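You operate a simulated robot arm through the tools that you are given. There is no shell and no other tool. Be economical: measure what you need, move in short steps, check, and stop when the job is done.

You run a simulated robot arm. Do the job below in one go: nothing can be reset, and whatever is moved stays where it is left.

## Task
Put the relief insert with the black head on the top of the repair bench away on the top of the insert mat. Take the flat blue cap and put it on the yellow bay on the long table. Take the yellow job card on the top of the repair bench and put it away on the yellow bay on the long table. Put the hand pump on the top of the valve bench. Put the blue wiping cloth on the top of the long table away on the top of the salt table. Open the blue bench drawer, fetch the bottle marked "WED" from the white bay on the long table and set it in the inside the blue drawer, then shut the drawer. Put the cup with the yellow band in the inside the rinse tub. Take the tall white canister with the blue cap and leave it on the top deck of the store trolley. Take the cup with the blue band and leave it on top of the cell plate with the white grip. Fetch the blank cartridge with the brown band and stand it on the white order card. Fetch the small paddle and stand it on top of the relief insert with the orange head. Open the salt tank lid. Do these in any order. Set down upright: relief insert with the black head, bottle, cup with the yellow band, tall white canister with the blue cap, cup with the blue band, blank cartridge with the brown band, small paddle.
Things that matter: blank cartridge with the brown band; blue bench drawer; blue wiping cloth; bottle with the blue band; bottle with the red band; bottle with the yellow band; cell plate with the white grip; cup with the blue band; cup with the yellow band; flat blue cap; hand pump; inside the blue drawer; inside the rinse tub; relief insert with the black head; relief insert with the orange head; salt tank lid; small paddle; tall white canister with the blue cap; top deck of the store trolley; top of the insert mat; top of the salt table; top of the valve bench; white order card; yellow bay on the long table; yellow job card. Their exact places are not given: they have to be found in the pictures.

Only the result counts: the job must be done as asked and must still hold three seconds after the hand-in. Knocking over, shifting, dropping, spilling or breaking anything else fails it. Lids that push on must go on centred and level and be pressed home; caps that screw on are set level and turned clockwise until they are tight. Flat cloth is picked up by pressing the open fingertips on it (5 to 10 N) and closing them slowly along it; thin cloth reads only 2 to 8 mm in the jaws.

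## Robot
A 7-joint arm with a two-finger parallel gripper on a trunk, on a base that drives. Base frame: it is fixed to the floor where the robot stands at the start and does not move with it; the origin is under the middle of the robot, x ahead of it, y to its left, z up. Readings come in m, rad, newtons and seconds.
With the tool pointing down near the work surface it reaches from about 0.24 to 0.7 m from the robot's upright axis, wherever it stands. Its first joint turns from -2.897 to 2.897 rad. Places, roughly: blank cartridge with the brown ban (6x6x16 cm) [-1.7, 1.4, 0.9]; blue bench drawer [0.3, -0.6, 0.7]; blue wiping cloth (11x9x3 cm) [0.4, 1.9, 0.8]; bottle with the blue band, bottle with the red ban [0.25, 2.75, 0.75]; cell plate with the white grip (8x6x4 cm) [-1.4, 2.1, 0.8]; cup with the blue band (7x7x8 cm) [-1.5, 2.2, 0.8]; cup with the yellow band (7x7x8 cm) [0.5, 2.8, 0.8]; flat blue cap (6x6x3 cm) [0.2, -0.1, 0.9]; hand pump [0.25, 2.25, 0.75]; inside the blue drawer [0.4, -0.6, 0.7]; inside the rinse tub (14x14 cm) [-1.92, 2.74, 0.3]; relief insert with the black head [0.5, 0, 1]; relief insert with the orange head [0.25, -1.75, 1]; salt tank lid [-3.4, -0.6, 0.9]; small paddle (3x2x16 cm) [-2, -2.4, 0.9]; tall white canister with the blue  (15x10x23 cm) [0.3, 3.1, 0.9]; top deck of the store trolley [0.5, 4.2, 0.6]; top of the insert mat [0.4, -1.5, 0.9]; top of the salt table [-3.5, -1.6, 0.8]; top of the valve bench [-4, 4.3, 0.8]; white order card [0.5, 4.5, 0.5]; yellow bay on the long table [0.3, 1.6, 0.8]; yellow job card [0.5, -0.5, 0.75]. Payload 3.43 kg.
The TCP is the grasp point between the finger pads, 0.03 m short of the fingertips. In the tool frame z runs along the fingers and y along their closing line. The gripper opens to 0.094 m. The fingers are 0.028 m wide and 0.01 m thick; the gripper's body (0.05 by 0.096 m) begins 0.055 m behind the TCP.
Orientation is that of the tool frame in the base frame, as a unit quaternion [w, x, y, z]. With the fingers straight down and closing along the base's y, the tool's x points along the base's -x, its y along +y and its z along -z.

## Interface
- The arm moves only by the tool jog_arm. Its argument "targets" is one flat list of numbers, 7 for each row, row after row: the gripper command, from -1 (fully open) to 1 (shut), values between in proportion, then the shift along the tool's x, y, z in cm, then the turn, a rotation vector about the tool's x, y, z in rad. In form: [gripper, dx, dy, dz, ax, ay, az, gripper, dx, dy, dz, ax, ay, az, ...]. A call has 1 to 12 rows; each row shifts and turns the commanded pose from where the row before left it, along the tool's axes as they then stand. A row lasts 0.2 s, in which the tool goes at most 0.05 m and 0.15 rad; a call with a longer step from one row to the next is refused whole, and so is a gripper value outside its range. Where a pose cannot be reached the arm comes as near as it can. A force on the tool above 40 N (or 10 N above the force at the start of the call, whichever is more), or a blocked arm, ends the call early, and 0.2 s more pass. Each finger travels about 0.108 m/s and halts on what it meets, pressing with about 27 N; the grip force reading is that of the motor and also rises with nothing between the fingers. The clock runs only during rows and for 0.2 s after the last one: add rows that do not move to give the fingers time. It gives the time, the measured TCP pose, the force on the tool (base axes), the opening and the grip force at its end, in the units of the frame above (readings bear some noise), with the torque about the TCP (base axes, N m) and any sound that the robot's microphone picked up.
- Cameras (640 x 400 px; columns grow to the right, rows downward): "scene" is now at [0.1507, -0.4281, 1.2453]; the picture's right is [-0.00, -0.17, 0.99], its down [-0.36, 0.92, 0.16] and it looks along [-0.93, -0.36, -0.06] (base axes); focal length 214 px, centre (320, 200). "wrist" rides on the gripper at [0.076, 0.014, -0.103] in the tool frame; the picture's right is [-0.18, 0.98, 0.00], its down [-0.75, -0.14, -0.64] and it looks along [-0.63, -0.12, 0.77] (tool axes); focal length 243 px, centre (320, 200).
- snapshot(camera): a new picture of that camera. No time passes.
- lift_body(by): slides the trunk up (or, below 0, down) by that many m; the arm and the scene camera ride with it, the base frame stays. It gives what a move gives, with no picture.
- drive_base(legs): drives the robot by 1 to 6 legs, each [ahead, left, turn to the left] in m, m and rad, along the robot's own axes; the way and the turn of a leg run together, so that a leg with both is an arc; at most 1.5 m and 3.142 rad a leg. The arm and the cameras ride along, it lands a little off, and it stops where it bumps. It gives what a move gives.
- pan_tilt(pan, tilt): turns the head with the scene camera to pan (to the left, within 1.396 rad either way) and tilt (down, from -0.506 to 1.204), counted from straight ahead of the robot. It gives what a move gives.
- measure_at(camera, pixels): for up to 12 pixels [column, row] of the newest picture of that camera ("zoom" is the newest enlarged one), the place [x, y, z] in the base frame of the surface seen there, good to about 0.003 m. No time passes.
- enlarge(camera, box): a new picture of the part [left, top, right, bottom] of that camera's present view, enlarged. No time passes.
- job_done(): hands the job in; it is judged then, once.

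Go step by step. Measure first, check grasps and placings, and put right what went wrong. The budget is 385 turns and 348 pictures, counting those below and the enlarged ones. Unless the task says otherwise, let go and move clear before handing in, and close with one line.

The tools are called after "Request:" as name(argument=value, ...) on one line, values as JSON. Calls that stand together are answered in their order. jog_arm: Moves the arm, as the interface text tells. Its arguments: {"type":"object","properties":{"targets":{"type":"array","items":{"type":"number"}}},"required":["targets"]} The other tools are called the same way: lift_body (by) slides the trunk up or down; drive_base (legs) drives the base; pan_tilt (pan, tilt) turns the head that bears the scene camera; snapshot (camera) takes a picture; measure_at (camera, pixels) gives the place of the surface under pixels of a picture; enlarge (camera, box) takes an enlarged picture of a part of a camera's view; job_done () hands the job in.

At the start:

```text
t: 0.0
ee_pos: [0.1417, -0.3731, 1.1245]
ee_rot: [0.0, 0.001, 1.0, 0.0]
force: [0.1, -0.6, 0.4]
moment: [0.0, 0.01, -0.01]
finger_gap: 0.094
grip_force: 0.0
trunk travel left (down, up): [-0.025, 0.565]
robot x, y, heading: [0.0015, 0.0015, 0.004]
head pan, tilt: [-1.4, 1.201]
```

scene: 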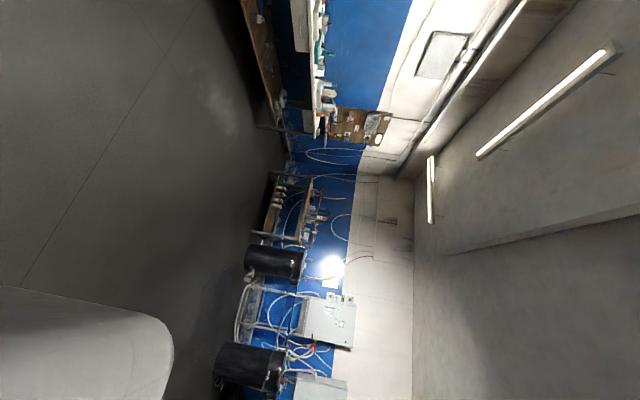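
wrist: 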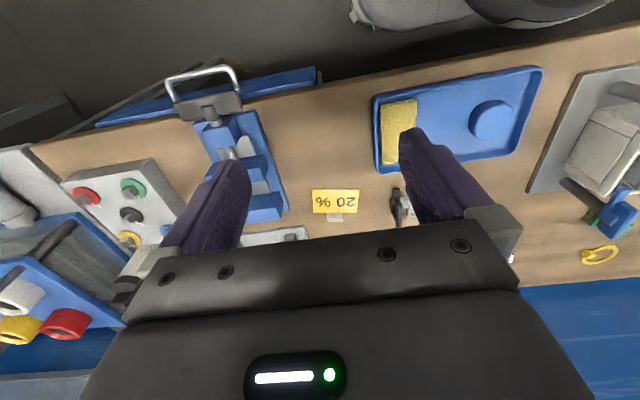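

The wrist picture shows the repair bench with a blue tray, flat blue cap and yellow items. I turn the head to look ahead first.

Request:
pan_tilt(pan=0, tilt=0.6)

Request:
snapshot(camera="scene")

```text
t: 1.5
ee_pos: [0.1412, -0.3736, 1.1238]
ee_rot: [0.001, -0.001, 1.0, -0.001]
force: [0.0, -0.6, -0.9]
moment: [0.01, 0.0, -0.01]
finger_gap: 0.0941
grip_force: 0.1
trunk travel left (down, up): [-0.025, 0.565]
robot x, y, heading: [-0.0002, -0.003, 0.0]
head pan, tilt: [0.0, 0.6]
```

```text
345 pictures are left
```

scene: 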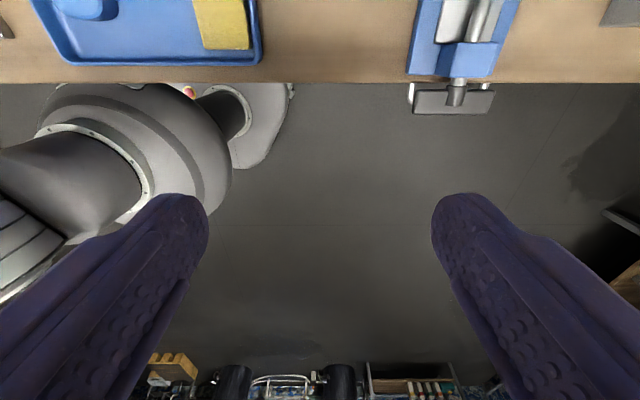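

The scene view looks down and backward; I test the head at other angles to learn its behaviour, and measure a few points.

Request:
measure_at(camera="scene", pixels=[[320, 200], [320, 330], [100, 150], [225, 30], [170, 220], [465, 220], [470, 60]])

Request:
pan_tilt(pan=0, tilt=-0.4)

Request:
snapshot(camera="scene")

Request:
snapshot(camera="wrist")

```text
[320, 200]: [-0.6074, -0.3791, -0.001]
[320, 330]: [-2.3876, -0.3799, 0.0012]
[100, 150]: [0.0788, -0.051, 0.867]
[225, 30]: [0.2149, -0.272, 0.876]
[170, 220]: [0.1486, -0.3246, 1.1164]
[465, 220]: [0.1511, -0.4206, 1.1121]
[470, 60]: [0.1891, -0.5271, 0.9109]
```

```text
t: 2.8
ee_pos: [0.1415, -0.3726, 1.1241]
ee_rot: [0.001, 0.0, 1.0, 0.0]
force: [1.3, 0.3, -0.8]
moment: [0.03, -0.01, 0.0]
finger_gap: 0.0937
grip_force: 0.2
trunk travel left (down, up): [-0.025, 0.565]
robot x, y, heading: [0.0001, 0.0008, -0.001]
head pan, tilt: [0.0, -0.4]
```

```text
344 pictures are left
```

scene: 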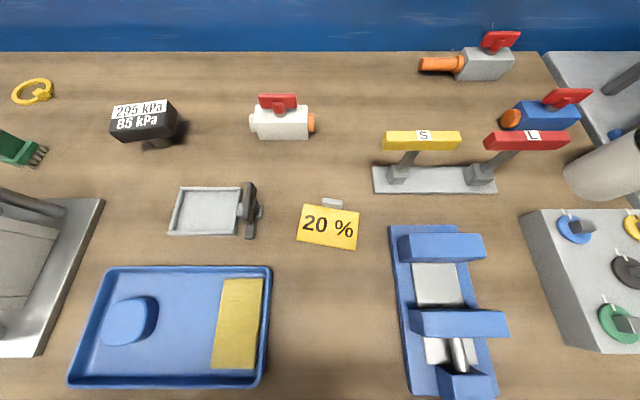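

```text
343 pictures are left
```

wrist: 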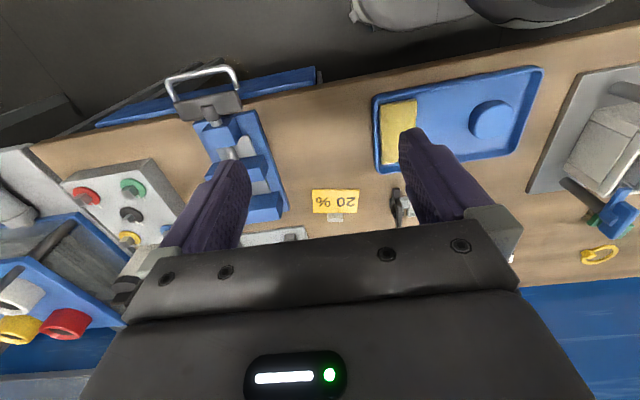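

The scene camera rides near the hand and gives a good downward view at tilt -0.4. I measure the items and enlarge the black head at (143,120).

Request:
measure_at(camera="scene", pixels=[[142, 110], [143, 124], [155, 142], [328, 228], [332, 202], [130, 312], [120, 335], [240, 320], [320, 300], [450, 250], [455, 380], [420, 140]])

Request:
enlarge(camera="scene", box=[0, 60, 280, 240])

Request:
enlarge(camera="scene", box=[160, 170, 380, 310])

```text
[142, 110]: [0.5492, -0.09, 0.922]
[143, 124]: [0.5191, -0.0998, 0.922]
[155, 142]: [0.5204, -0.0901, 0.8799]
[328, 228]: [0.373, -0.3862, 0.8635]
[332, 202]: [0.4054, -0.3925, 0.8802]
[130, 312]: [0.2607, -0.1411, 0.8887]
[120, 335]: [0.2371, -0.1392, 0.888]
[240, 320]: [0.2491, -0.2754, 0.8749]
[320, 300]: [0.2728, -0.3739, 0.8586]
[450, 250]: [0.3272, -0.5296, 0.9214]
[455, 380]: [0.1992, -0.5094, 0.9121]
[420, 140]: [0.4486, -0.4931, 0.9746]
```

```text
2.22 times, centred on (140, 150) of scene
```

zoom: 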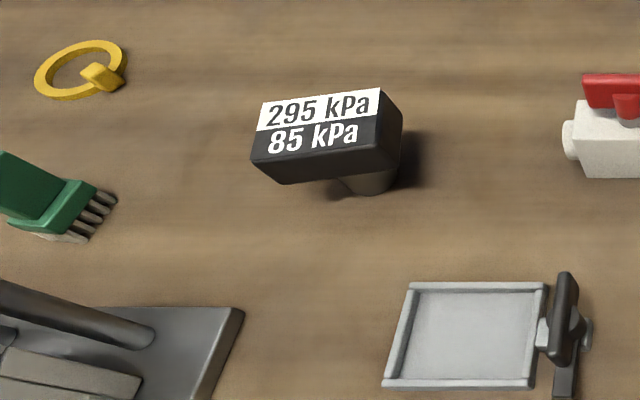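

```text
2.86 times, centred on (270, 240) of scene
```

zoom: 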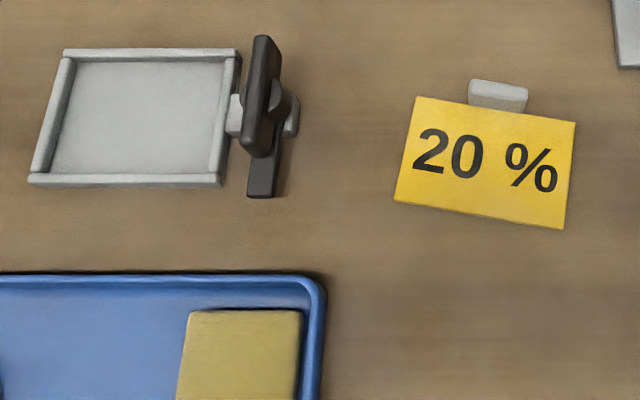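

I need edges of the insert head and job card geometry; measuring in the scene picture.

Request:
measure_at(camera="scene", pixels=[[113, 106], [166, 102], [112, 128], [170, 120], [120, 137], [165, 132], [150, 142], [158, 148], [304, 206], [358, 214], [353, 246], [299, 238]])

Request:
pan_tilt(pan=0, tilt=-0.5)

Request:
snapshot(camera="scene")

```text
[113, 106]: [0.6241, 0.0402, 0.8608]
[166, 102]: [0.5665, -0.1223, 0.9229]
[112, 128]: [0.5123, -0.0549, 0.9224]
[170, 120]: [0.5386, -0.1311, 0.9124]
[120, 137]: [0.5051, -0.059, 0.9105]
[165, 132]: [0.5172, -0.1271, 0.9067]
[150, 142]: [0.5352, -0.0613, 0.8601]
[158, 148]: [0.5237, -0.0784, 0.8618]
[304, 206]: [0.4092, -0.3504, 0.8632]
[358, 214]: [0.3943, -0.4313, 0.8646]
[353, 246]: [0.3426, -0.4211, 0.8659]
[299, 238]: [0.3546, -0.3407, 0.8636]
```

```text
t: 3.5
ee_pos: [0.1402, -0.3721, 1.1241]
ee_rot: [0.001, 0.0, 1.0, 0.0]
force: [0.9, 0.1, 1.1]
moment: [0.01, -0.02, -0.01]
finger_gap: 0.0942
grip_force: 0.0
trunk travel left (down, up): [-0.025, 0.565]
robot x, y, heading: [-0.0057, 0.0, -0.003]
head pan, tilt: [0.0, -0.499]
```

```text
340 pictures are left
```

scene: 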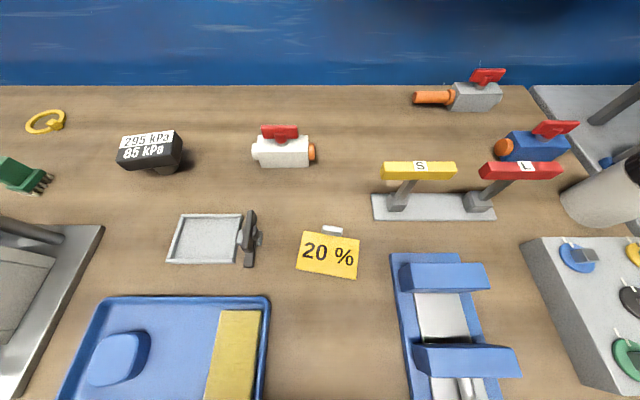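

The bench top is z≈0.861; the insert's head is 7.5 x 5 cm, top at 0.922, centre about (0.535,-0.092), yawed about 0.17 rad. I move over it high up.

Request:
jog_arm(targets=[-1, -3.92, 2.81, 0, 0, 0, 0, -1, -3.92, 2.81, 0, 0, 0, 0, -1, -3.92, 2.81, 0, 0, 0, 0, -1, -3.92, 2.81, 0, 0, 0, 0, -1, -3.92, 2.81, 0, 0, 0, 0, -1, -3.92, 2.81, 0, 0, 0, 0, -1, -3.92, 2.81, 0, 0, 0, 0, -1, -3.92, 2.81, 0, 0, 0, 0, -1, -3.92, 2.81, 0, 0, 0, 0, -1, -3.92, 2.81, 0, 0, 0, 0, -1, 0, 0, 4, 0, 0, -0.0875, -1, 0, 0, 4, 0, 0, -0.0875])

Request:
snapshot(camera="wrist")

Request:
snapshot(camera="scene")

```text
t: 6.1
ee_pos: [0.5328, -0.0926, 1.0472]
ee_rot: [0.001, -0.089, 0.996, 0.0]
force: [-0.2, 0.7, 1.0]
moment: [0.02, -0.05, 0.04]
finger_gap: 0.0941
grip_force: 0.1
trunk travel left (down, up): [-0.025, 0.565]
robot x, y, heading: [-0.0017, -0.0014, 0.0]
head pan, tilt: [0.0, -0.499]
```

```text
339 pictures are left
```

wrist: 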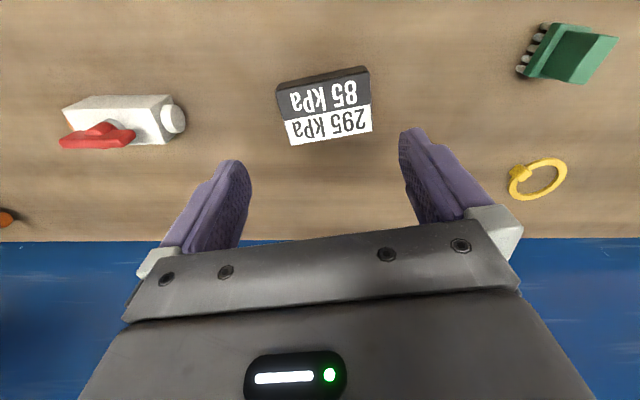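

```text
338 pictures are left
```

scene: 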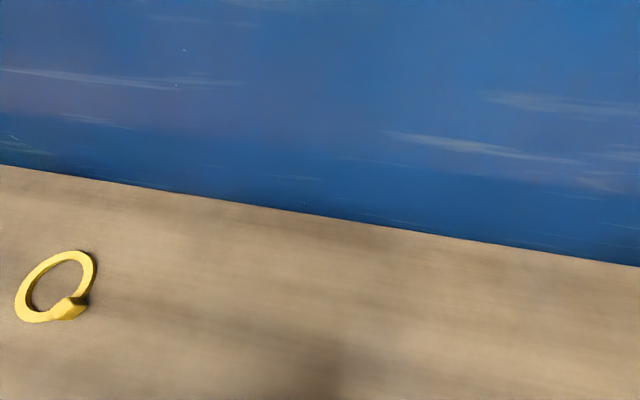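

The scene camera rides on the hand. I measure the head in the wrist picture to centre the grip.

Request:
measure_at(camera="wrist", pixels=[[284, 119], [370, 104], [291, 142], [372, 129], [280, 95], [367, 75], [328, 122]])

```text
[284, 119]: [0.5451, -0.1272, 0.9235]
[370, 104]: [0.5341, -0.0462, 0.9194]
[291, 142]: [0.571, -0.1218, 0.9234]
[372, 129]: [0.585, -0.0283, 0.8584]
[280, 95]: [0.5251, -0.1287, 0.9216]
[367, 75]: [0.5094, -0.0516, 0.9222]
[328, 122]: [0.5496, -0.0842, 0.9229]
```

The head is about 8 cm along y and 5 cm along x; I rotate the tool 90° so the fingers close on the short side.

Request:
jog_arm(targets=[-1, 0, 0, 0, 0, 0, 0.1428, -1, 0, 0, 0, 0, 0, 0.1428, -1, 0, 0, 0, 0, 0, 0.1428, -1, 0, 0, 0, 0, 0, 0.1428, -1, 0, 0, 0, 0, 0, 0.1428, -1, 0, 0, 0, 0, 0, 0.1428, -1, 0, 0, 0, 0, 0, 0.1428, -1, 0, 0, 0, 0, 0, 0.1428, -1, 0, 0, 0, 0, 0, 0.1428, -1, 0, 0, 0, 0, 0, 0.1428, -1, 0, 0, 0, 0, 0, 0.1428])

Request:
snapshot(camera="wrist")

```text
t: 8.5
ee_pos: [0.5336, -0.0908, 1.0454]
ee_rot: [0.001, 0.644, 0.765, 0.0]
force: [0.0, 0.6, 0.6]
moment: [0.03, 0.0, -0.01]
finger_gap: 0.0939
grip_force: 0.0
trunk travel left (down, up): [-0.025, 0.565]
robot x, y, heading: [-0.0026, 0.0001, 0.004]
head pan, tilt: [0.0, -0.499]
```

```text
337 pictures are left
```

wrist: 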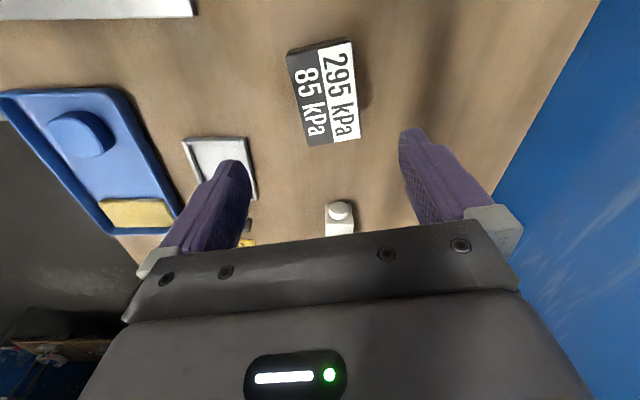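

Now I measure the head corners again.

Request:
measure_at(camera="wrist", pixels=[[290, 58], [352, 44], [310, 144], [358, 137], [325, 95], [318, 54], [335, 138]])

```text
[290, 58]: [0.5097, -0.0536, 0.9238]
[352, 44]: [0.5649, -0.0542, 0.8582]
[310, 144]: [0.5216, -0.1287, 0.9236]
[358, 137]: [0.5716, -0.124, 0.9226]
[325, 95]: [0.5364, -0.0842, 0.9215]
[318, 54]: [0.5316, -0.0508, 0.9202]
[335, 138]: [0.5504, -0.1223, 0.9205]
```

Centre is (0.540,-0.089). I shift, descend 13.5 cm and close.

Request:
jog_arm(targets=[-1, 0.1, 0.67, 4.5, 0, 0, 0, -1, 0, 0, 4.5, 0, 0, 0, -1, 0, 0, 3, 0, 0, 0, -1, 0, 0, 1.5, 0, 0, 0, -1, 0, 0, 0, 0, 0, 0, 0.3, 0, 0, 0, 0, 0, 0, 0.6, 0, 0, 0, 0, 0, 0, 0.8, 0, 0, 0, 0, 0, 0, 0.8, 0, 0, 0, 0, 0, 0])

Request:
snapshot(camera="wrist")

```text
t: 10.5
ee_pos: [0.5398, -0.0897, 0.9087]
ee_rot: [0.0, 0.643, 0.766, 0.0]
force: [0.3, -0.7, -0.2]
moment: [0.0, 0.03, 0.01]
finger_gap: 0.0602
grip_force: 26.6
trunk travel left (down, up): [-0.025, 0.565]
robot x, y, heading: [-0.0007, 0.0024, 0.002]
head pan, tilt: [0.0, -0.499]
```

```text
336 pictures are left
```

wrist: 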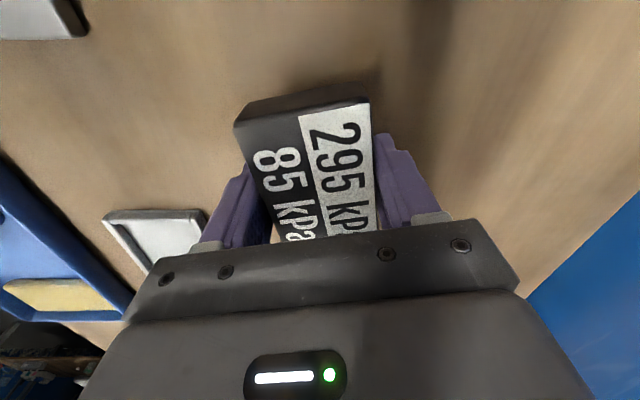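

The head is held (gap 60 mm). I lift 25 cm and pull in.

Request:
jog_arm(targets=[0.8, 0, 0, -2, 0, 0, 0, 0.8, 0, 0, -4.5, 0, 0, 0, 0.8, 0, 0, -4.5, 0, 0, 0, 0.8, 0, 0, -4.5, 0, 0, 0, 0.8, 0, 0, -4.5, 0, 0, 0, 0.8, 0, 0, -4.5, 0, 0, 0, 0.8, 0.68, -3.94, -1, 0, 0, 0, 0.8, 0.68, -3.94, 0, 0, 0, 0, 0.8, 0.68, -3.94, 0, 0, 0, 0, 0.8, 0.68, -3.94, 0, 0, 0, 0])

Request:
drive_base(legs=[[-0.35, 0, 0], [0, -1.3, 0]])

Request:
snapshot(camera="scene")

Request:
snapshot(camera="wrist")

```text
t: 12.7
ee_pos: [0.3766, -0.0879, 1.1644]
ee_rot: [0.0, 0.643, 0.766, 0.001]
force: [0.4, 1.1, -1.7]
moment: [-0.01, 0.01, 0.0]
finger_gap: 0.0601
grip_force: 27.1
trunk travel left (down, up): [-0.025, 0.565]
robot x, y, heading: [-0.0011, -0.0024, -0.001]
head pan, tilt: [0.0, -0.499]
```

```text
t: 21.1
ee_pos: [0.0307, -1.3899, 1.165]
ee_rot: [0.001, 0.64, 0.768, 0.001]
force: [0.1, 0.3, -0.4]
moment: [-0.02, -0.02, 0.02]
finger_gap: 0.0602
grip_force: 27.1
trunk travel left (down, up): [-0.025, 0.565]
robot x, y, heading: [-0.3462, -1.3032, 0.009]
head pan, tilt: [0.0, -0.499]
```

```text
335 pictures are left
```

scene: 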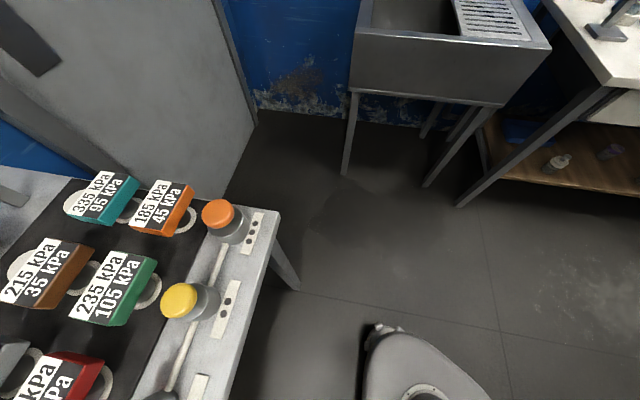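

```text
334 pictures are left
```

wrist: 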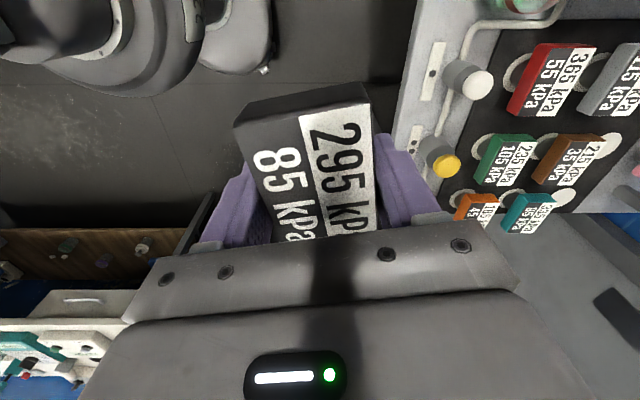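

The mat is at the left of the scene view, with coloured inserts on it. I pan left and tilt down to see the whole mat.

Request:
pan_tilt(pan=1.0, tilt=-0.4)

Request:
snapshot(camera="scene")

```text
t: 22.4
ee_pos: [0.031, -1.3899, 1.1642]
ee_rot: [0.0, 0.64, 0.768, 0.0]
force: [-0.7, -0.1, -1.9]
moment: [-0.02, -0.02, 0.0]
finger_gap: 0.0602
grip_force: 27.1
trunk travel left (down, up): [-0.025, 0.565]
robot x, y, heading: [-0.3462, -1.3052, 0.003]
head pan, tilt: [1.0, -0.4]
```

```text
333 pictures are left
```

scene: 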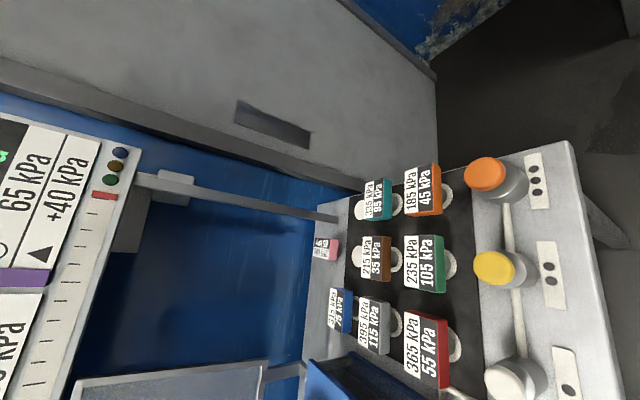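

Two empty rings appear at (360,210) and (352,255) on the far row. I measure them and the bench edges.

Request:
measure_at(camera="scene", pixels=[[361, 209], [352, 256], [420, 190], [375, 200], [376, 258], [424, 263], [340, 310], [570, 150], [590, 300], [460, 230], [345, 200], [325, 248]])

Request:
enlarge(camera="scene", box=[300, 140, 480, 400])

```text
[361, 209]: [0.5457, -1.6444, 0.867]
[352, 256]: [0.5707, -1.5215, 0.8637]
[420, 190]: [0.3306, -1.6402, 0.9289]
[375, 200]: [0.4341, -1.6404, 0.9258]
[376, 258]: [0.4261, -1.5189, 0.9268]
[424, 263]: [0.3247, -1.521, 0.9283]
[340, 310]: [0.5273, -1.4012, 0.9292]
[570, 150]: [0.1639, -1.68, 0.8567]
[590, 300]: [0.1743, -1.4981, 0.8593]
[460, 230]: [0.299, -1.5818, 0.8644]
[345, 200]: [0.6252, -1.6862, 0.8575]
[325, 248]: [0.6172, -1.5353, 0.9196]
```

```text
1.54 times, centred on (390, 270) of scene
```

zoom: 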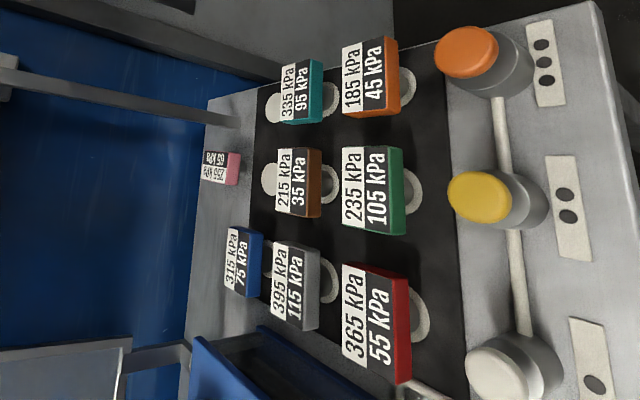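

Free slot at (0.54,-1.64) on the mat (z≈0.863) avoids the pink insert. I drive there and rotate the tool square.

Request:
drive_base(legs=[[0, -0.25, 0], [0.3, 0, 0]])

Request:
jog_arm(targets=[0.8, 0, 0, 0, 0, 0, 0.09, 0.8, 0, 0, 0, 0, 0, 0.09])

Request:
snapshot(camera="wrist")

Request:
snapshot(camera="scene")

```text
t: 25.8
ee_pos: [0.3218, -1.6273, 1.1636]
ee_rot: [0.0, 0.637, 0.771, 0.0]
force: [-0.2, -0.3, -1.9]
moment: [0.01, 0.04, -0.02]
finger_gap: 0.0602
grip_force: 27.1
trunk travel left (down, up): [-0.025, 0.565]
robot x, y, heading: [-0.0536, -1.5418, 0.011]
head pan, tilt: [1.0, -0.4]
stopped in leg 2: the robot was blocked; the commanded pose is now the measured one
```

```text
t: 26.4
ee_pos: [0.3227, -1.6276, 1.1648]
ee_rot: [0.0, 0.704, 0.71, 0.0]
force: [0.3, -0.2, -1.3]
moment: [-0.04, 0.03, -0.02]
finger_gap: 0.0599
grip_force: 27.1
trunk travel left (down, up): [-0.025, 0.565]
robot x, y, heading: [-0.0556, -1.5417, 0.013]
head pan, tilt: [1.0, -0.4]
```

```text
331 pictures are left
```

wrist: 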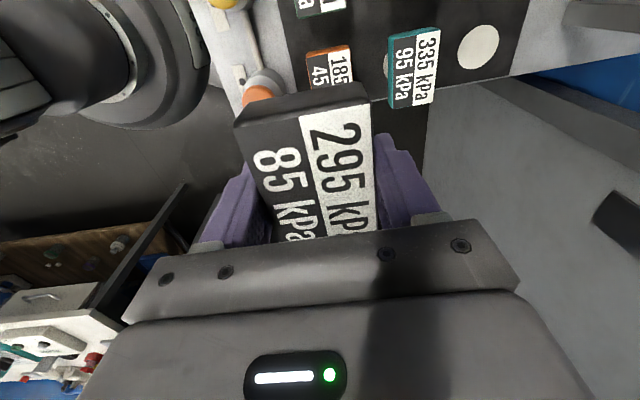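

```text
330 pictures are left
```

scene: 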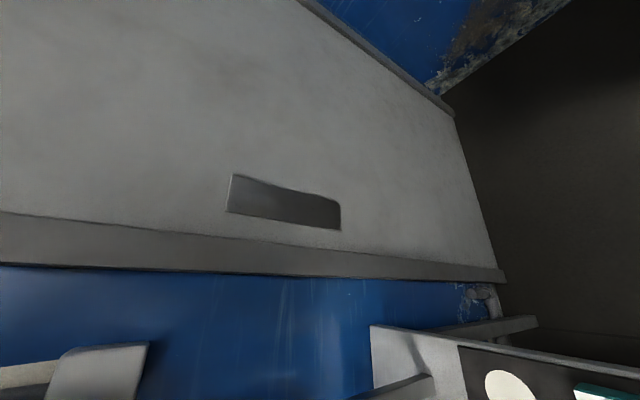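

The base touched something at x≈-0.054 (target nearly reached). The white disc at (478,47) in the wrist view is an empty slot; I measure it.

Request:
measure_at(camera="wrist", pixels=[[478, 47], [459, 50], [498, 43], [425, 90], [393, 95], [330, 75], [260, 95], [515, 60], [410, 130]])

```text
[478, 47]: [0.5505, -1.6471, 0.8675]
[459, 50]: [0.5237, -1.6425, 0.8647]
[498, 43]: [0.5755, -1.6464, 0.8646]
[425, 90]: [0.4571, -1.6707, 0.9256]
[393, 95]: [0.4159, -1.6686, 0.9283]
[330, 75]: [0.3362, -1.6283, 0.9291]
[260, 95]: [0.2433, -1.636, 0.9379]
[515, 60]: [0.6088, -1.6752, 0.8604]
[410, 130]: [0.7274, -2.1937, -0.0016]
```

Disc centre (0.549,-1.645), z 0.866; the held base sits 0.048 below the TCP. I move over and lower.

Request:
jog_arm(targets=[0.8, -0.39, 4.53, 0, 0, 0, 0, 0.8, -0.39, 4.53, 0, 0, 0, 0, 0.8, -0.39, 4.53, 0, 0, 0, 0, 0.8, -0.39, 4.53, 0, 0, 0, 0, 0.8, -0.39, 4.51, 0, 0, 0, 0, 0.8, 0, 0, 4.5, 0, 0, 0, 0.8, 0, 0, 4.5, 0, 0, 0, 0.8, 0, 0, 4.5, 0, 0, 0, 0.8, 0, 0, 4.5, 0, 0, 0, 0.8, 0, 0, 3.5, 0, 0, 0, 0.8, 0, 0, 1.5, 0, 0, 0])

Request:
snapshot(camera="wrist")

```text
t: 28.8
ee_pos: [0.548, -1.6442, 0.9321]
ee_rot: [0.0, 0.704, 0.71, 0.0]
force: [-0.3, 0.6, -2.2]
moment: [-0.01, -0.03, 0.0]
finger_gap: 0.0601
grip_force: 26.8
trunk travel left (down, up): [-0.025, 0.565]
robot x, y, heading: [-0.054, -1.543, 0.009]
head pan, tilt: [1.0, -0.4]
```

```text
329 pictures are left
```

wrist: 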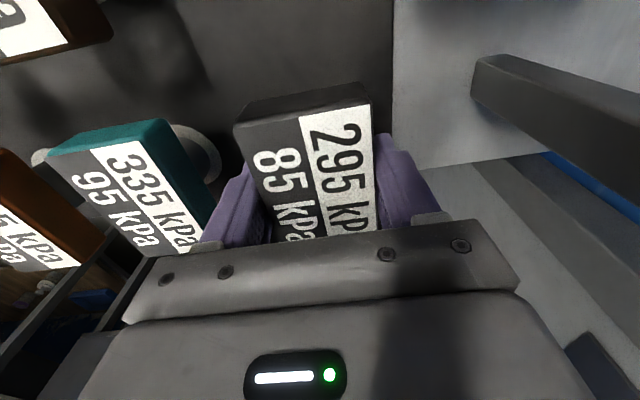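

Close to the mat now with the teal one clear of the finger. I lower in small steps until contact.

Request:
jog_arm(targets=[0.8, 0, 0, 1, 0, 0, 0, 0.8, 0, 0, 0.3, 0, 0, 0, 0.8, 0, 0, 0.2, 0, 0, 0, 0.8, 0, 0, 0.1, 0, 0, 0])

```text
t: 29.8
ee_pos: [0.5491, -1.6449, 0.918]
ee_rot: [0.0, 0.704, 0.71, 0.0]
force: [1.2, 0.4, -1.6]
moment: [0.01, 0.03, -0.01]
finger_gap: 0.0602
grip_force: 26.9
trunk travel left (down, up): [-0.025, 0.565]
robot x, y, heading: [-0.0564, -1.5439, 0.015]
head pan, tilt: [1.0, -0.4]
```

Request:
jog_arm(targets=[0.8, 0, 0, 0.2, 0, 0, 0, 0.8, 0, 0, 0.1, 0, 0, 0, 0.8, 0, 0, 0, 0, 0, 0])

```text
t: 30.6
ee_pos: [0.5491, -1.6458, 0.9156]
ee_rot: [0.0, 0.704, 0.71, 0.0]
force: [0.4, 0.5, -0.9]
moment: [-0.01, 0.03, 0.02]
finger_gap: 0.06
grip_force: 26.9
trunk travel left (down, up): [-0.025, 0.565]
robot x, y, heading: [-0.0566, -1.5401, 0.011]
head pan, tilt: [1.0, -0.4]
```

Request:
jog_arm(targets=[0.8, 0, 0, 0.1, 0, 0, 0, 0.8, 0, 0, 0.1, 0, 0, 0, 0.8, 0, 0, 0, 0, 0, 0])

```text
t: 31.4
ee_pos: [0.5483, -1.645, 0.9146]
ee_rot: [0.003, 0.704, 0.71, 0.002]
force: [4.2, -2.0, 23.2]
moment: [0.02, -0.03, 0.01]
finger_gap: 0.0602
grip_force: 27.0
trunk travel left (down, up): [-0.025, 0.565]
robot x, y, heading: [-0.0551, -1.5456, 0.012]
head pan, tilt: [1.0, -0.4]
```

Contact felt. I open to about 76 mm and rise.

Request:
jog_arm(targets=[0.8, 0, 0, -0.1, 0, 0, 0, -0.3, 0, 0, 0, 0, 0, 0, -0.6, 0, 0, 0, 0, 0, 0, -0.6, 0, 0, 0, 0, 0, 0, -0.6, 0, 0, -2, 0, 0, 0, -0.6, 0, 0, -4, 0, 0, 0, -0.6, 0, 0, -4.5, 0, 0, 0, -0.6, 0, 0, -4.5, 0, 0, 0, -1, 0, 0, -4.5, 0, 0, 0])

Request:
snapshot(camera="wrist")

```text
t: 33.4
ee_pos: [0.5488, -1.6459, 1.1108]
ee_rot: [0.001, 0.705, 0.709, 0.0]
force: [-0.3, 0.8, -0.3]
moment: [0.0, 0.0, 0.0]
finger_gap: 0.094
grip_force: 0.1
trunk travel left (down, up): [-0.025, 0.565]
robot x, y, heading: [-0.055, -1.5407, 0.01]
head pan, tilt: [1.0, -0.4]
```

```text
328 pictures are left
```

wrist: 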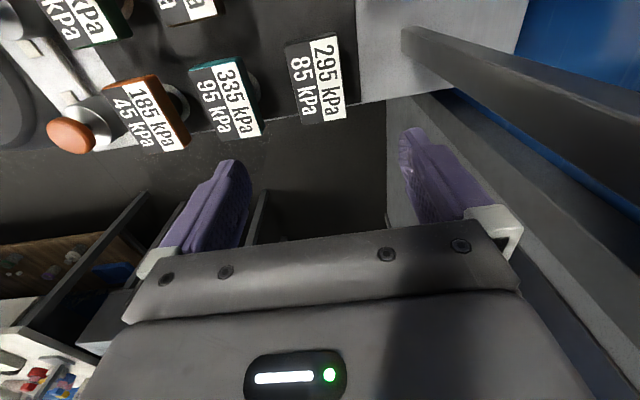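

The black insert stands on its disc. Now retract and drive to the repair bench for the cap.

Request:
jog_arm(targets=[-1, 0, -4.5, -1, 0, 0, 0, -1, 0, -4.5, -1, 0, 0, 0, -1, 0, -4.5, -1, 0, 0, 0, -1, 0, -4.5, -1, 0, 0, 0])

Request:
drive_base(legs=[[-0.25, 0, 0], [0, 1.4, 0], [0.18, 0, 0]])

Request:
pan_tilt(pan=0, tilt=-0.2)

Request:
snapshot(camera="wrist")

Request:
snapshot(camera="scene")

```text
t: 34.4
ee_pos: [0.369, -1.6476, 1.1491]
ee_rot: [0.0, 0.703, 0.711, 0.0]
force: [0.0, 0.4, -0.1]
moment: [0.03, 0.01, 0.0]
finger_gap: 0.0939
grip_force: 0.0
trunk travel left (down, up): [-0.025, 0.565]
robot x, y, heading: [-0.0558, -1.5418, 0.012]
head pan, tilt: [1.0, -0.4]
```

```text
t: 43.8
ee_pos: [0.2832, -0.2621, 1.149]
ee_rot: [-0.001, 0.701, 0.713, 0.0]
force: [0.0, 0.2, -0.1]
moment: [0.03, 0.0, -0.04]
finger_gap: 0.0942
grip_force: 0.1
trunk travel left (down, up): [-0.025, 0.565]
robot x, y, heading: [-0.1445, -0.1607, 0.019]
head pan, tilt: [1.0, -0.4]
```

```text
t: 45.1
ee_pos: [0.2835, -0.2617, 1.1494]
ee_rot: [0.001, 0.701, 0.713, 0.0]
force: [0.3, 0.2, -0.5]
moment: [0.02, 0.01, 0.02]
finger_gap: 0.0941
grip_force: 0.1
trunk travel left (down, up): [-0.025, 0.565]
robot x, y, heading: [-0.1444, -0.1633, 0.022]
head pan, tilt: [0.0, -0.201]
```

```text
327 pictures are left
```

wrist: 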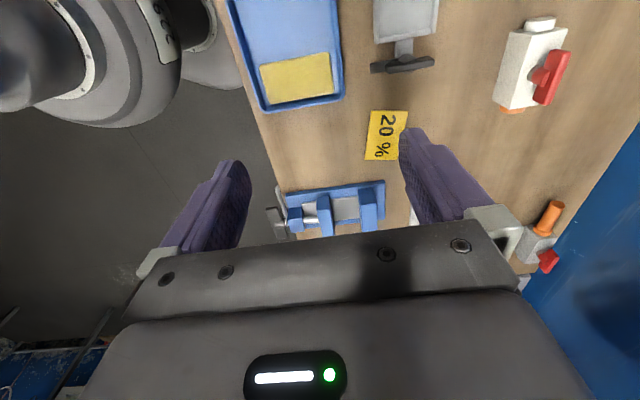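

```text
326 pictures are left
```

scene: 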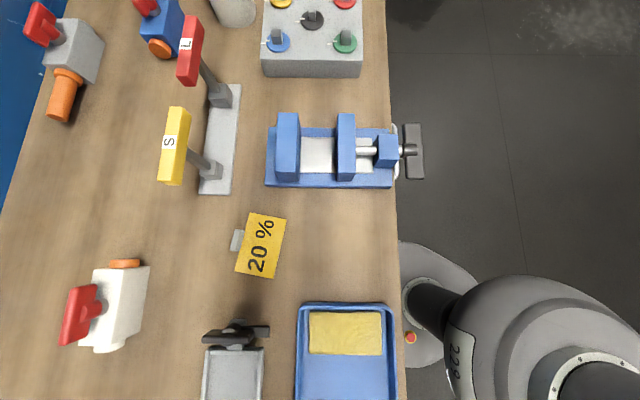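

The job card and its grey tab are visible at (255,245) in the scene view. I enlarge it to measure.

Request:
enlarge(camera="scene", box=[210, 190, 310, 300])

Request:
measure_at(camera="scene", pixels=[[240, 232], [233, 248], [238, 240], [250, 215], [285, 220], [272, 277], [238, 270], [260, 245]])

```text
3.64 times, centred on (260, 245) of scene
```

zoom: 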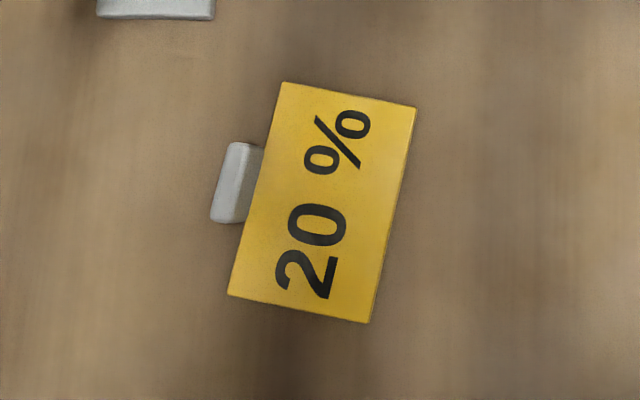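

```text
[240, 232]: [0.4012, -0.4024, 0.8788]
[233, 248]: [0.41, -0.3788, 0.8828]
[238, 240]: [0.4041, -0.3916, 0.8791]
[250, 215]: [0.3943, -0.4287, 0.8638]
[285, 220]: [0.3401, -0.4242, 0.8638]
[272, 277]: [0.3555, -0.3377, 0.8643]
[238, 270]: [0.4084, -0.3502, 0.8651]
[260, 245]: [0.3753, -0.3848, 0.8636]
```

Tab: top 0.882 at (0.406,-0.391), thin along x. I move above it, align yaw, and descend part way.

Request:
jog_arm(targets=[-1, -3.28, 3.03, 0, 0, 0, 0, -1, -3.28, 3.03, 0, 0, 0, 0, -1, -3.28, 3.03, 0, 0, 0, 0, -1, -3.28, 3.03, 0, 0, 0, 0, -1, 0, 0, 4.5, 0, 0, 0.095, -1, 0, 0, 4.5, 0, 0, 0.095, -0.5, 0, 0, 4.5, 0, 0, 0, -0.5, 0, 0, 3, 0, 0, 0])

Request:
snapshot(camera="wrist")

Request:
snapshot(camera="scene")

```text
t: 46.9
ee_pos: [0.4077, -0.3896, 0.985]
ee_rot: [0.001, 0.765, 0.644, -0.001]
force: [0.1, 0.7, 0.2]
moment: [0.02, -0.01, 0.01]
finger_gap: 0.0705
grip_force: 0.1
trunk travel left (down, up): [-0.025, 0.565]
robot x, y, heading: [-0.1444, -0.162, 0.02]
head pan, tilt: [0.0, -0.201]
```

```text
324 pictures are left
```

wrist: 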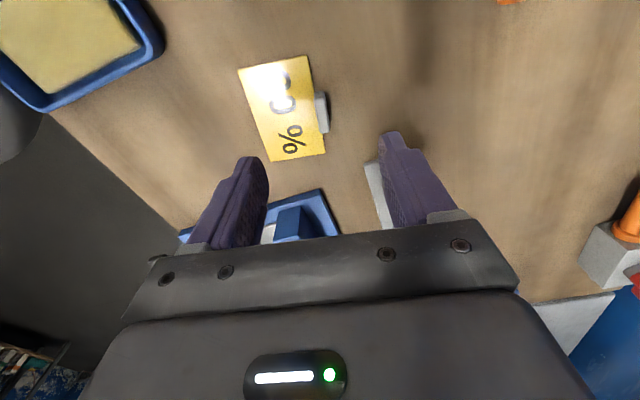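

```text
323 pictures are left
```

scene: 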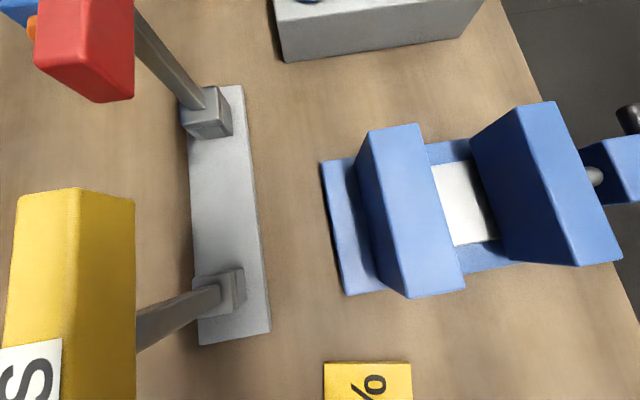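

The tab sits at (322,112) in the wrist view; I measure it.

Request:
measure_at(camera="wrist", pixels=[[321, 95], [326, 112], [328, 128], [318, 112], [322, 130]])

```text
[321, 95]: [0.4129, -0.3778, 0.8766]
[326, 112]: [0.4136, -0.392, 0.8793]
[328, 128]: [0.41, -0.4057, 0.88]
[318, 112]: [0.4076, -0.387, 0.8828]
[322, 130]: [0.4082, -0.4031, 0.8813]
```

Request:
jog_arm(targets=[-0.5, 0, 0.2, 4, 0, 0, 0, -0.5, 0, 0, 3, 0, 0, 0, -0.5, 0, 0, 1.5, 0, 0, 0, 0, 0, 0, 0, 0, 0, 0, 0.5, 0, 0, 0, 0, 0, 0, 0.9, 0, 0, 0, 0, 0, 0, 1, 0, 0, 0, 0, 0, 0, 1, 0, 0, 0, 0, 0, 0])

Request:
snapshot(camera="wrist")

```text
t: 48.7
ee_pos: [0.4091, -0.3904, 0.9005]
ee_rot: [-0.001, 0.766, 0.643, 0.0]
force: [0.4, -0.6, 0.5]
moment: [0.01, -0.06, 0.03]
finger_gap: 0.0077
grip_force: 27.3
trunk travel left (down, up): [-0.025, 0.565]
robot x, y, heading: [-0.1417, -0.1583, 0.017]
head pan, tilt: [0.0, -0.201]
```

```text
322 pictures are left
```

wrist: 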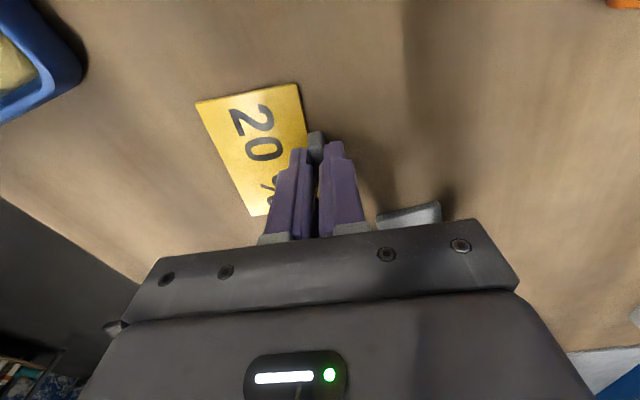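

Tab is gripped (7.7 mm). I lift and retract, then look left along the way.

Request:
jog_arm(targets=[1, 0, 0, -2, 0, 0, 0, 1, 0, 0, -4.5, 0, 0, 0, 1, 0, 0, -4.5, 0, 0, 0, 1, 0, 0, -4.5, 0, 0, 0, 1, 0, 0, -4.5, 0, 0, 0, 1, 0, 0, -4.5, 0, 0, 0, 1, 0, -4.5, 0, 0, 0, 0, 1, 0, -4.5, 0, 0, 0, 0, 1, 0, -4.5, 0, 0, 0, 0])

Request:
pan_tilt(pan=0.2, tilt=1.2)

Request:
snapshot(camera="scene")

Request:
snapshot(camera="wrist")

```text
t: 50.7
ee_pos: [0.2776, -0.366, 1.1417]
ee_rot: [0.0, 0.766, 0.643, 0.0]
force: [0.6, -0.1, -0.4]
moment: [-0.02, 0.01, -0.02]
finger_gap: 0.0079
grip_force: 27.1
trunk travel left (down, up): [-0.025, 0.565]
robot x, y, heading: [-0.1445, -0.1585, 0.025]
head pan, tilt: [0.0, -0.201]
```

```text
t: 52.2
ee_pos: [0.276, -0.3658, 1.1415]
ee_rot: [0.001, 0.766, 0.643, 0.001]
force: [-0.7, -0.8, 0.2]
moment: [-0.01, -0.02, 0.01]
finger_gap: 0.0079
grip_force: 27.4
trunk travel left (down, up): [-0.025, 0.565]
robot x, y, heading: [-0.1437, -0.1613, 0.022]
head pan, tilt: [0.201, 1.201]
```

```text
321 pictures are left
```

scene: 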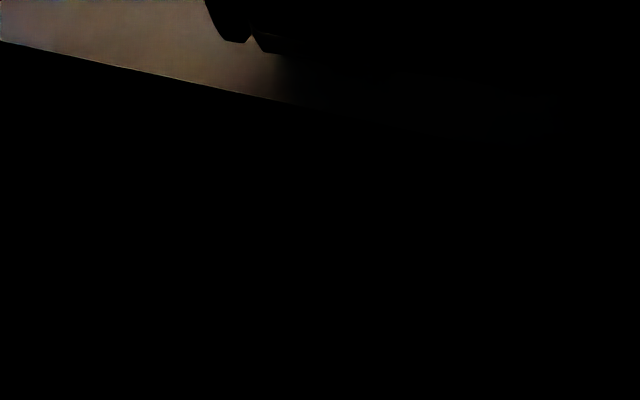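

```text
320 pictures are left
```

wrist: 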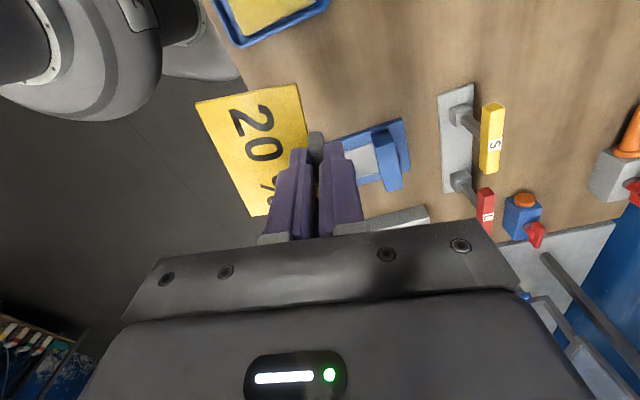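

Head obscured at that tilt. I back off and drive left 1.2 m, then look.

Request:
drive_base(legs=[[-0.25, 0, 0], [0, 1.4, 0]])

Request:
pan_tilt(pan=0.6, tilt=0.3)

Request:
snapshot(camera="scene")

Request:
snapshot(camera="wrist")

```text
t: 60.6
ee_pos: [0.0114, 1.0181, 1.1426]
ee_rot: [0.0, 0.776, 0.631, 0.0]
force: [0.5, 0.4, 0.8]
moment: [-0.03, -0.04, 0.02]
finger_gap: 0.0078
grip_force: 26.3
trunk travel left (down, up): [-0.025, 0.565]
robot x, y, heading: [-0.4012, 1.2351, -0.008]
head pan, tilt: [0.201, 1.201]
```

```text
t: 61.9
ee_pos: [0.0112, 1.0167, 1.1407]
ee_rot: [0.0, 0.776, 0.63, 0.0]
force: [0.3, 0.2, -0.4]
moment: [-0.01, -0.01, 0.0]
finger_gap: 0.0077
grip_force: 27.3
trunk travel left (down, up): [-0.025, 0.565]
robot x, y, heading: [-0.401, 1.2353, -0.012]
head pan, tilt: [0.6, 0.3]
```

```text
319 pictures are left
```

scene: 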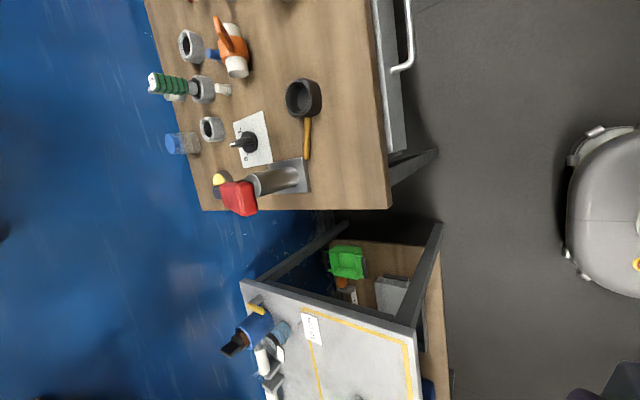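

```text
318 pictures are left
```

wrist: 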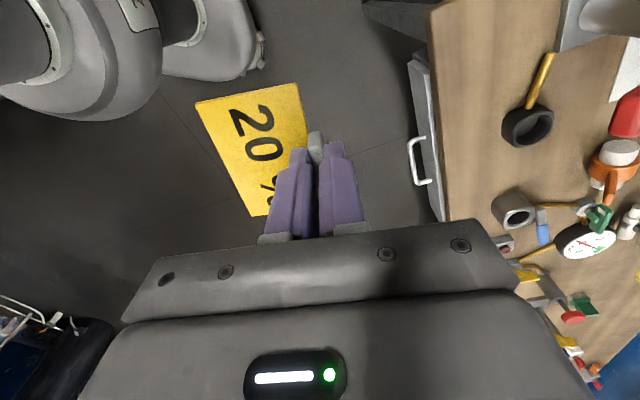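

The long table begins at bottom of the scene view with a yellow outline. I drive left another 0.55 m.

Request:
drive_base(legs=[[0, 0.55, 0]])

Request:
pan_tilt(pan=0.8, tilt=0.1)

Request:
snapshot(camera="scene")

```text
t: 65.0
ee_pos: [0.0173, 1.5729, 1.1422]
ee_rot: [0.0, 0.776, 0.63, 0.0]
force: [0.6, -0.7, -0.3]
moment: [0.02, -0.01, 0.02]
finger_gap: 0.0078
grip_force: 26.8
trunk travel left (down, up): [-0.025, 0.565]
robot x, y, heading: [-0.3941, 1.7936, -0.015]
head pan, tilt: [0.6, 0.3]
```

```text
t: 65.8
ee_pos: [0.0186, 1.5728, 1.1411]
ee_rot: [-0.001, 0.776, 0.631, 0.0]
force: [0.1, -0.7, -0.5]
moment: [-0.03, -0.02, 0.01]
finger_gap: 0.0079
grip_force: 26.8
trunk travel left (down, up): [-0.025, 0.565]
robot x, y, heading: [-0.3927, 1.7959, -0.018]
head pan, tilt: [0.799, 0.099]
```

```text
317 pictures are left
```

scene: 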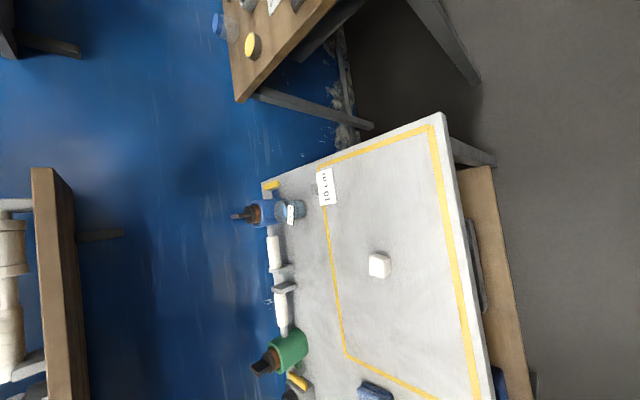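

The yellow-outlined bay with a small white object at (380,265). I measure its extents.

Request:
measure_at(camera="scene", pixels=[[428, 130], [320, 165], [345, 352], [472, 395], [380, 265], [372, 278], [328, 187], [375, 390], [400, 200], [450, 160], [290, 212]])

Request:
enlarge(camera="scene", box=[240, 100, 500, 400])

```text
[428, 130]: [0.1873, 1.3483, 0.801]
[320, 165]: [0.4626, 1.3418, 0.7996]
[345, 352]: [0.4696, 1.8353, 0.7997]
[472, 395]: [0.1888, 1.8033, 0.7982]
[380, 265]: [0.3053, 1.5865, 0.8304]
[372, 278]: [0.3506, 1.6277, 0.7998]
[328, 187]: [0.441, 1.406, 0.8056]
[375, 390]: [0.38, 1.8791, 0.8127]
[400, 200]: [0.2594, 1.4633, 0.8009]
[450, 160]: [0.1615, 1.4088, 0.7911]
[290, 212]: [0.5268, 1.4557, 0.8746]
```

```text
1.33 times, centred on (370, 250) of scene
```

zoom: 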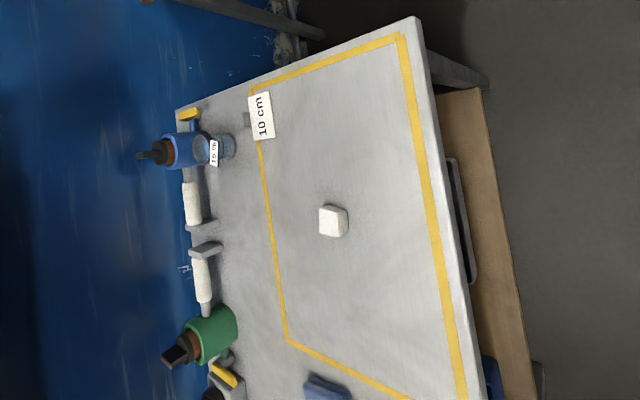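

The bay spans x 0.18–0.465, y 1.345–1.83, z 0.80, with a white block in the middle; I'll keep items over 10 cm from it. I drive nearer and square the tool.

Request:
drive_base(legs=[[0, -0.15, 0], [0.27, 0, 0]])

Request:
jog_arm(targets=[1, 0, 0, 0, 0, 0, -0.1, 1, 0, 0, 0, 0, 0, -0.1])

```text
t: 68.6
ee_pos: [0.2815, 1.421, 1.1433]
ee_rot: [-0.001, 0.776, 0.63, -0.001]
force: [-0.5, 0.0, -0.5]
moment: [-0.02, 0.0, 0.02]
finger_gap: 0.0074
grip_force: 27.0
trunk travel left (down, up): [-0.025, 0.565]
robot x, y, heading: [-0.1323, 1.6458, -0.014]
head pan, tilt: [0.799, 0.099]
```

```text
t: 69.2
ee_pos: [0.2816, 1.4222, 1.1421]
ee_rot: [0.0, 0.71, 0.704, 0.0]
force: [0.0, 0.3, -0.2]
moment: [-0.01, 0.0, 0.03]
finger_gap: 0.0079
grip_force: 26.7
trunk travel left (down, up): [-0.025, 0.565]
robot x, y, heading: [-0.1273, 1.6393, -0.015]
head pan, tilt: [0.799, 0.099]
```

Yaw is square. I move to (0.325,1.415) and lower onto the bay.

Request:
jog_arm(targets=[1, -0.7, 4.3, 0, 0, 0, 0, 1, 0, 0, 4.5, 0, 0, 0, 1, 0, 0, 4.5, 0, 0, 0, 1, 0, 0, 4.5, 0, 0, 0, 1, 0, 0, 4.5, 0, 0, 0, 1, 0, 0, 4.5, 0, 0, 0, 1, 0, 0, 4.5, 0, 0, 0, 1, 0, 0, 2, 0, 0, 0, 1, 0, 0, 0.7, 0, 0, 0, 1, 0, 0, 0.3, 0, 0, 0, 1, 0, 0, 0, 0, 0, 0])

Request:
snapshot(camera="wrist")

```text
t: 71.6
ee_pos: [0.3232, 1.4134, 0.8439]
ee_rot: [-0.001, 0.71, 0.704, 0.0]
force: [0.2, -0.8, -0.1]
moment: [0.04, -0.03, 0.05]
finger_gap: 0.0077
grip_force: 26.8
trunk travel left (down, up): [-0.025, 0.565]
robot x, y, heading: [-0.1301, 1.6409, -0.01]
head pan, tilt: [0.799, 0.099]
```

```text
315 pictures are left
```

wrist: 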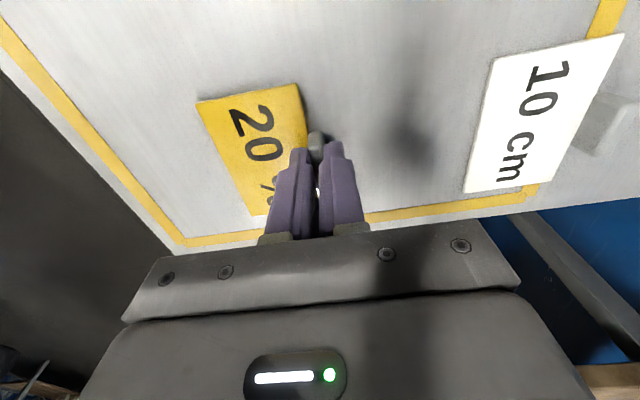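

Nearly down, well inside the tape. Lower the last few mm and release.

Request:
jog_arm(targets=[1, 0, 0, 0.2, 0, 0, 0, 1, 0, 0, 0.15, 0, 0, 0, 1, 0, 0, 0.1, 0, 0, 0])

```text
t: 72.4
ee_pos: [0.3249, 1.4137, 0.8391]
ee_rot: [0.002, 0.711, 0.704, 0.0]
force: [1.1, -1.3, 22.3]
moment: [-0.04, 0.03, -0.03]
finger_gap: 0.0082
grip_force: 27.2
trunk travel left (down, up): [-0.025, 0.565]
robot x, y, heading: [-0.131, 1.6401, -0.013]
head pan, tilt: [0.799, 0.099]
```

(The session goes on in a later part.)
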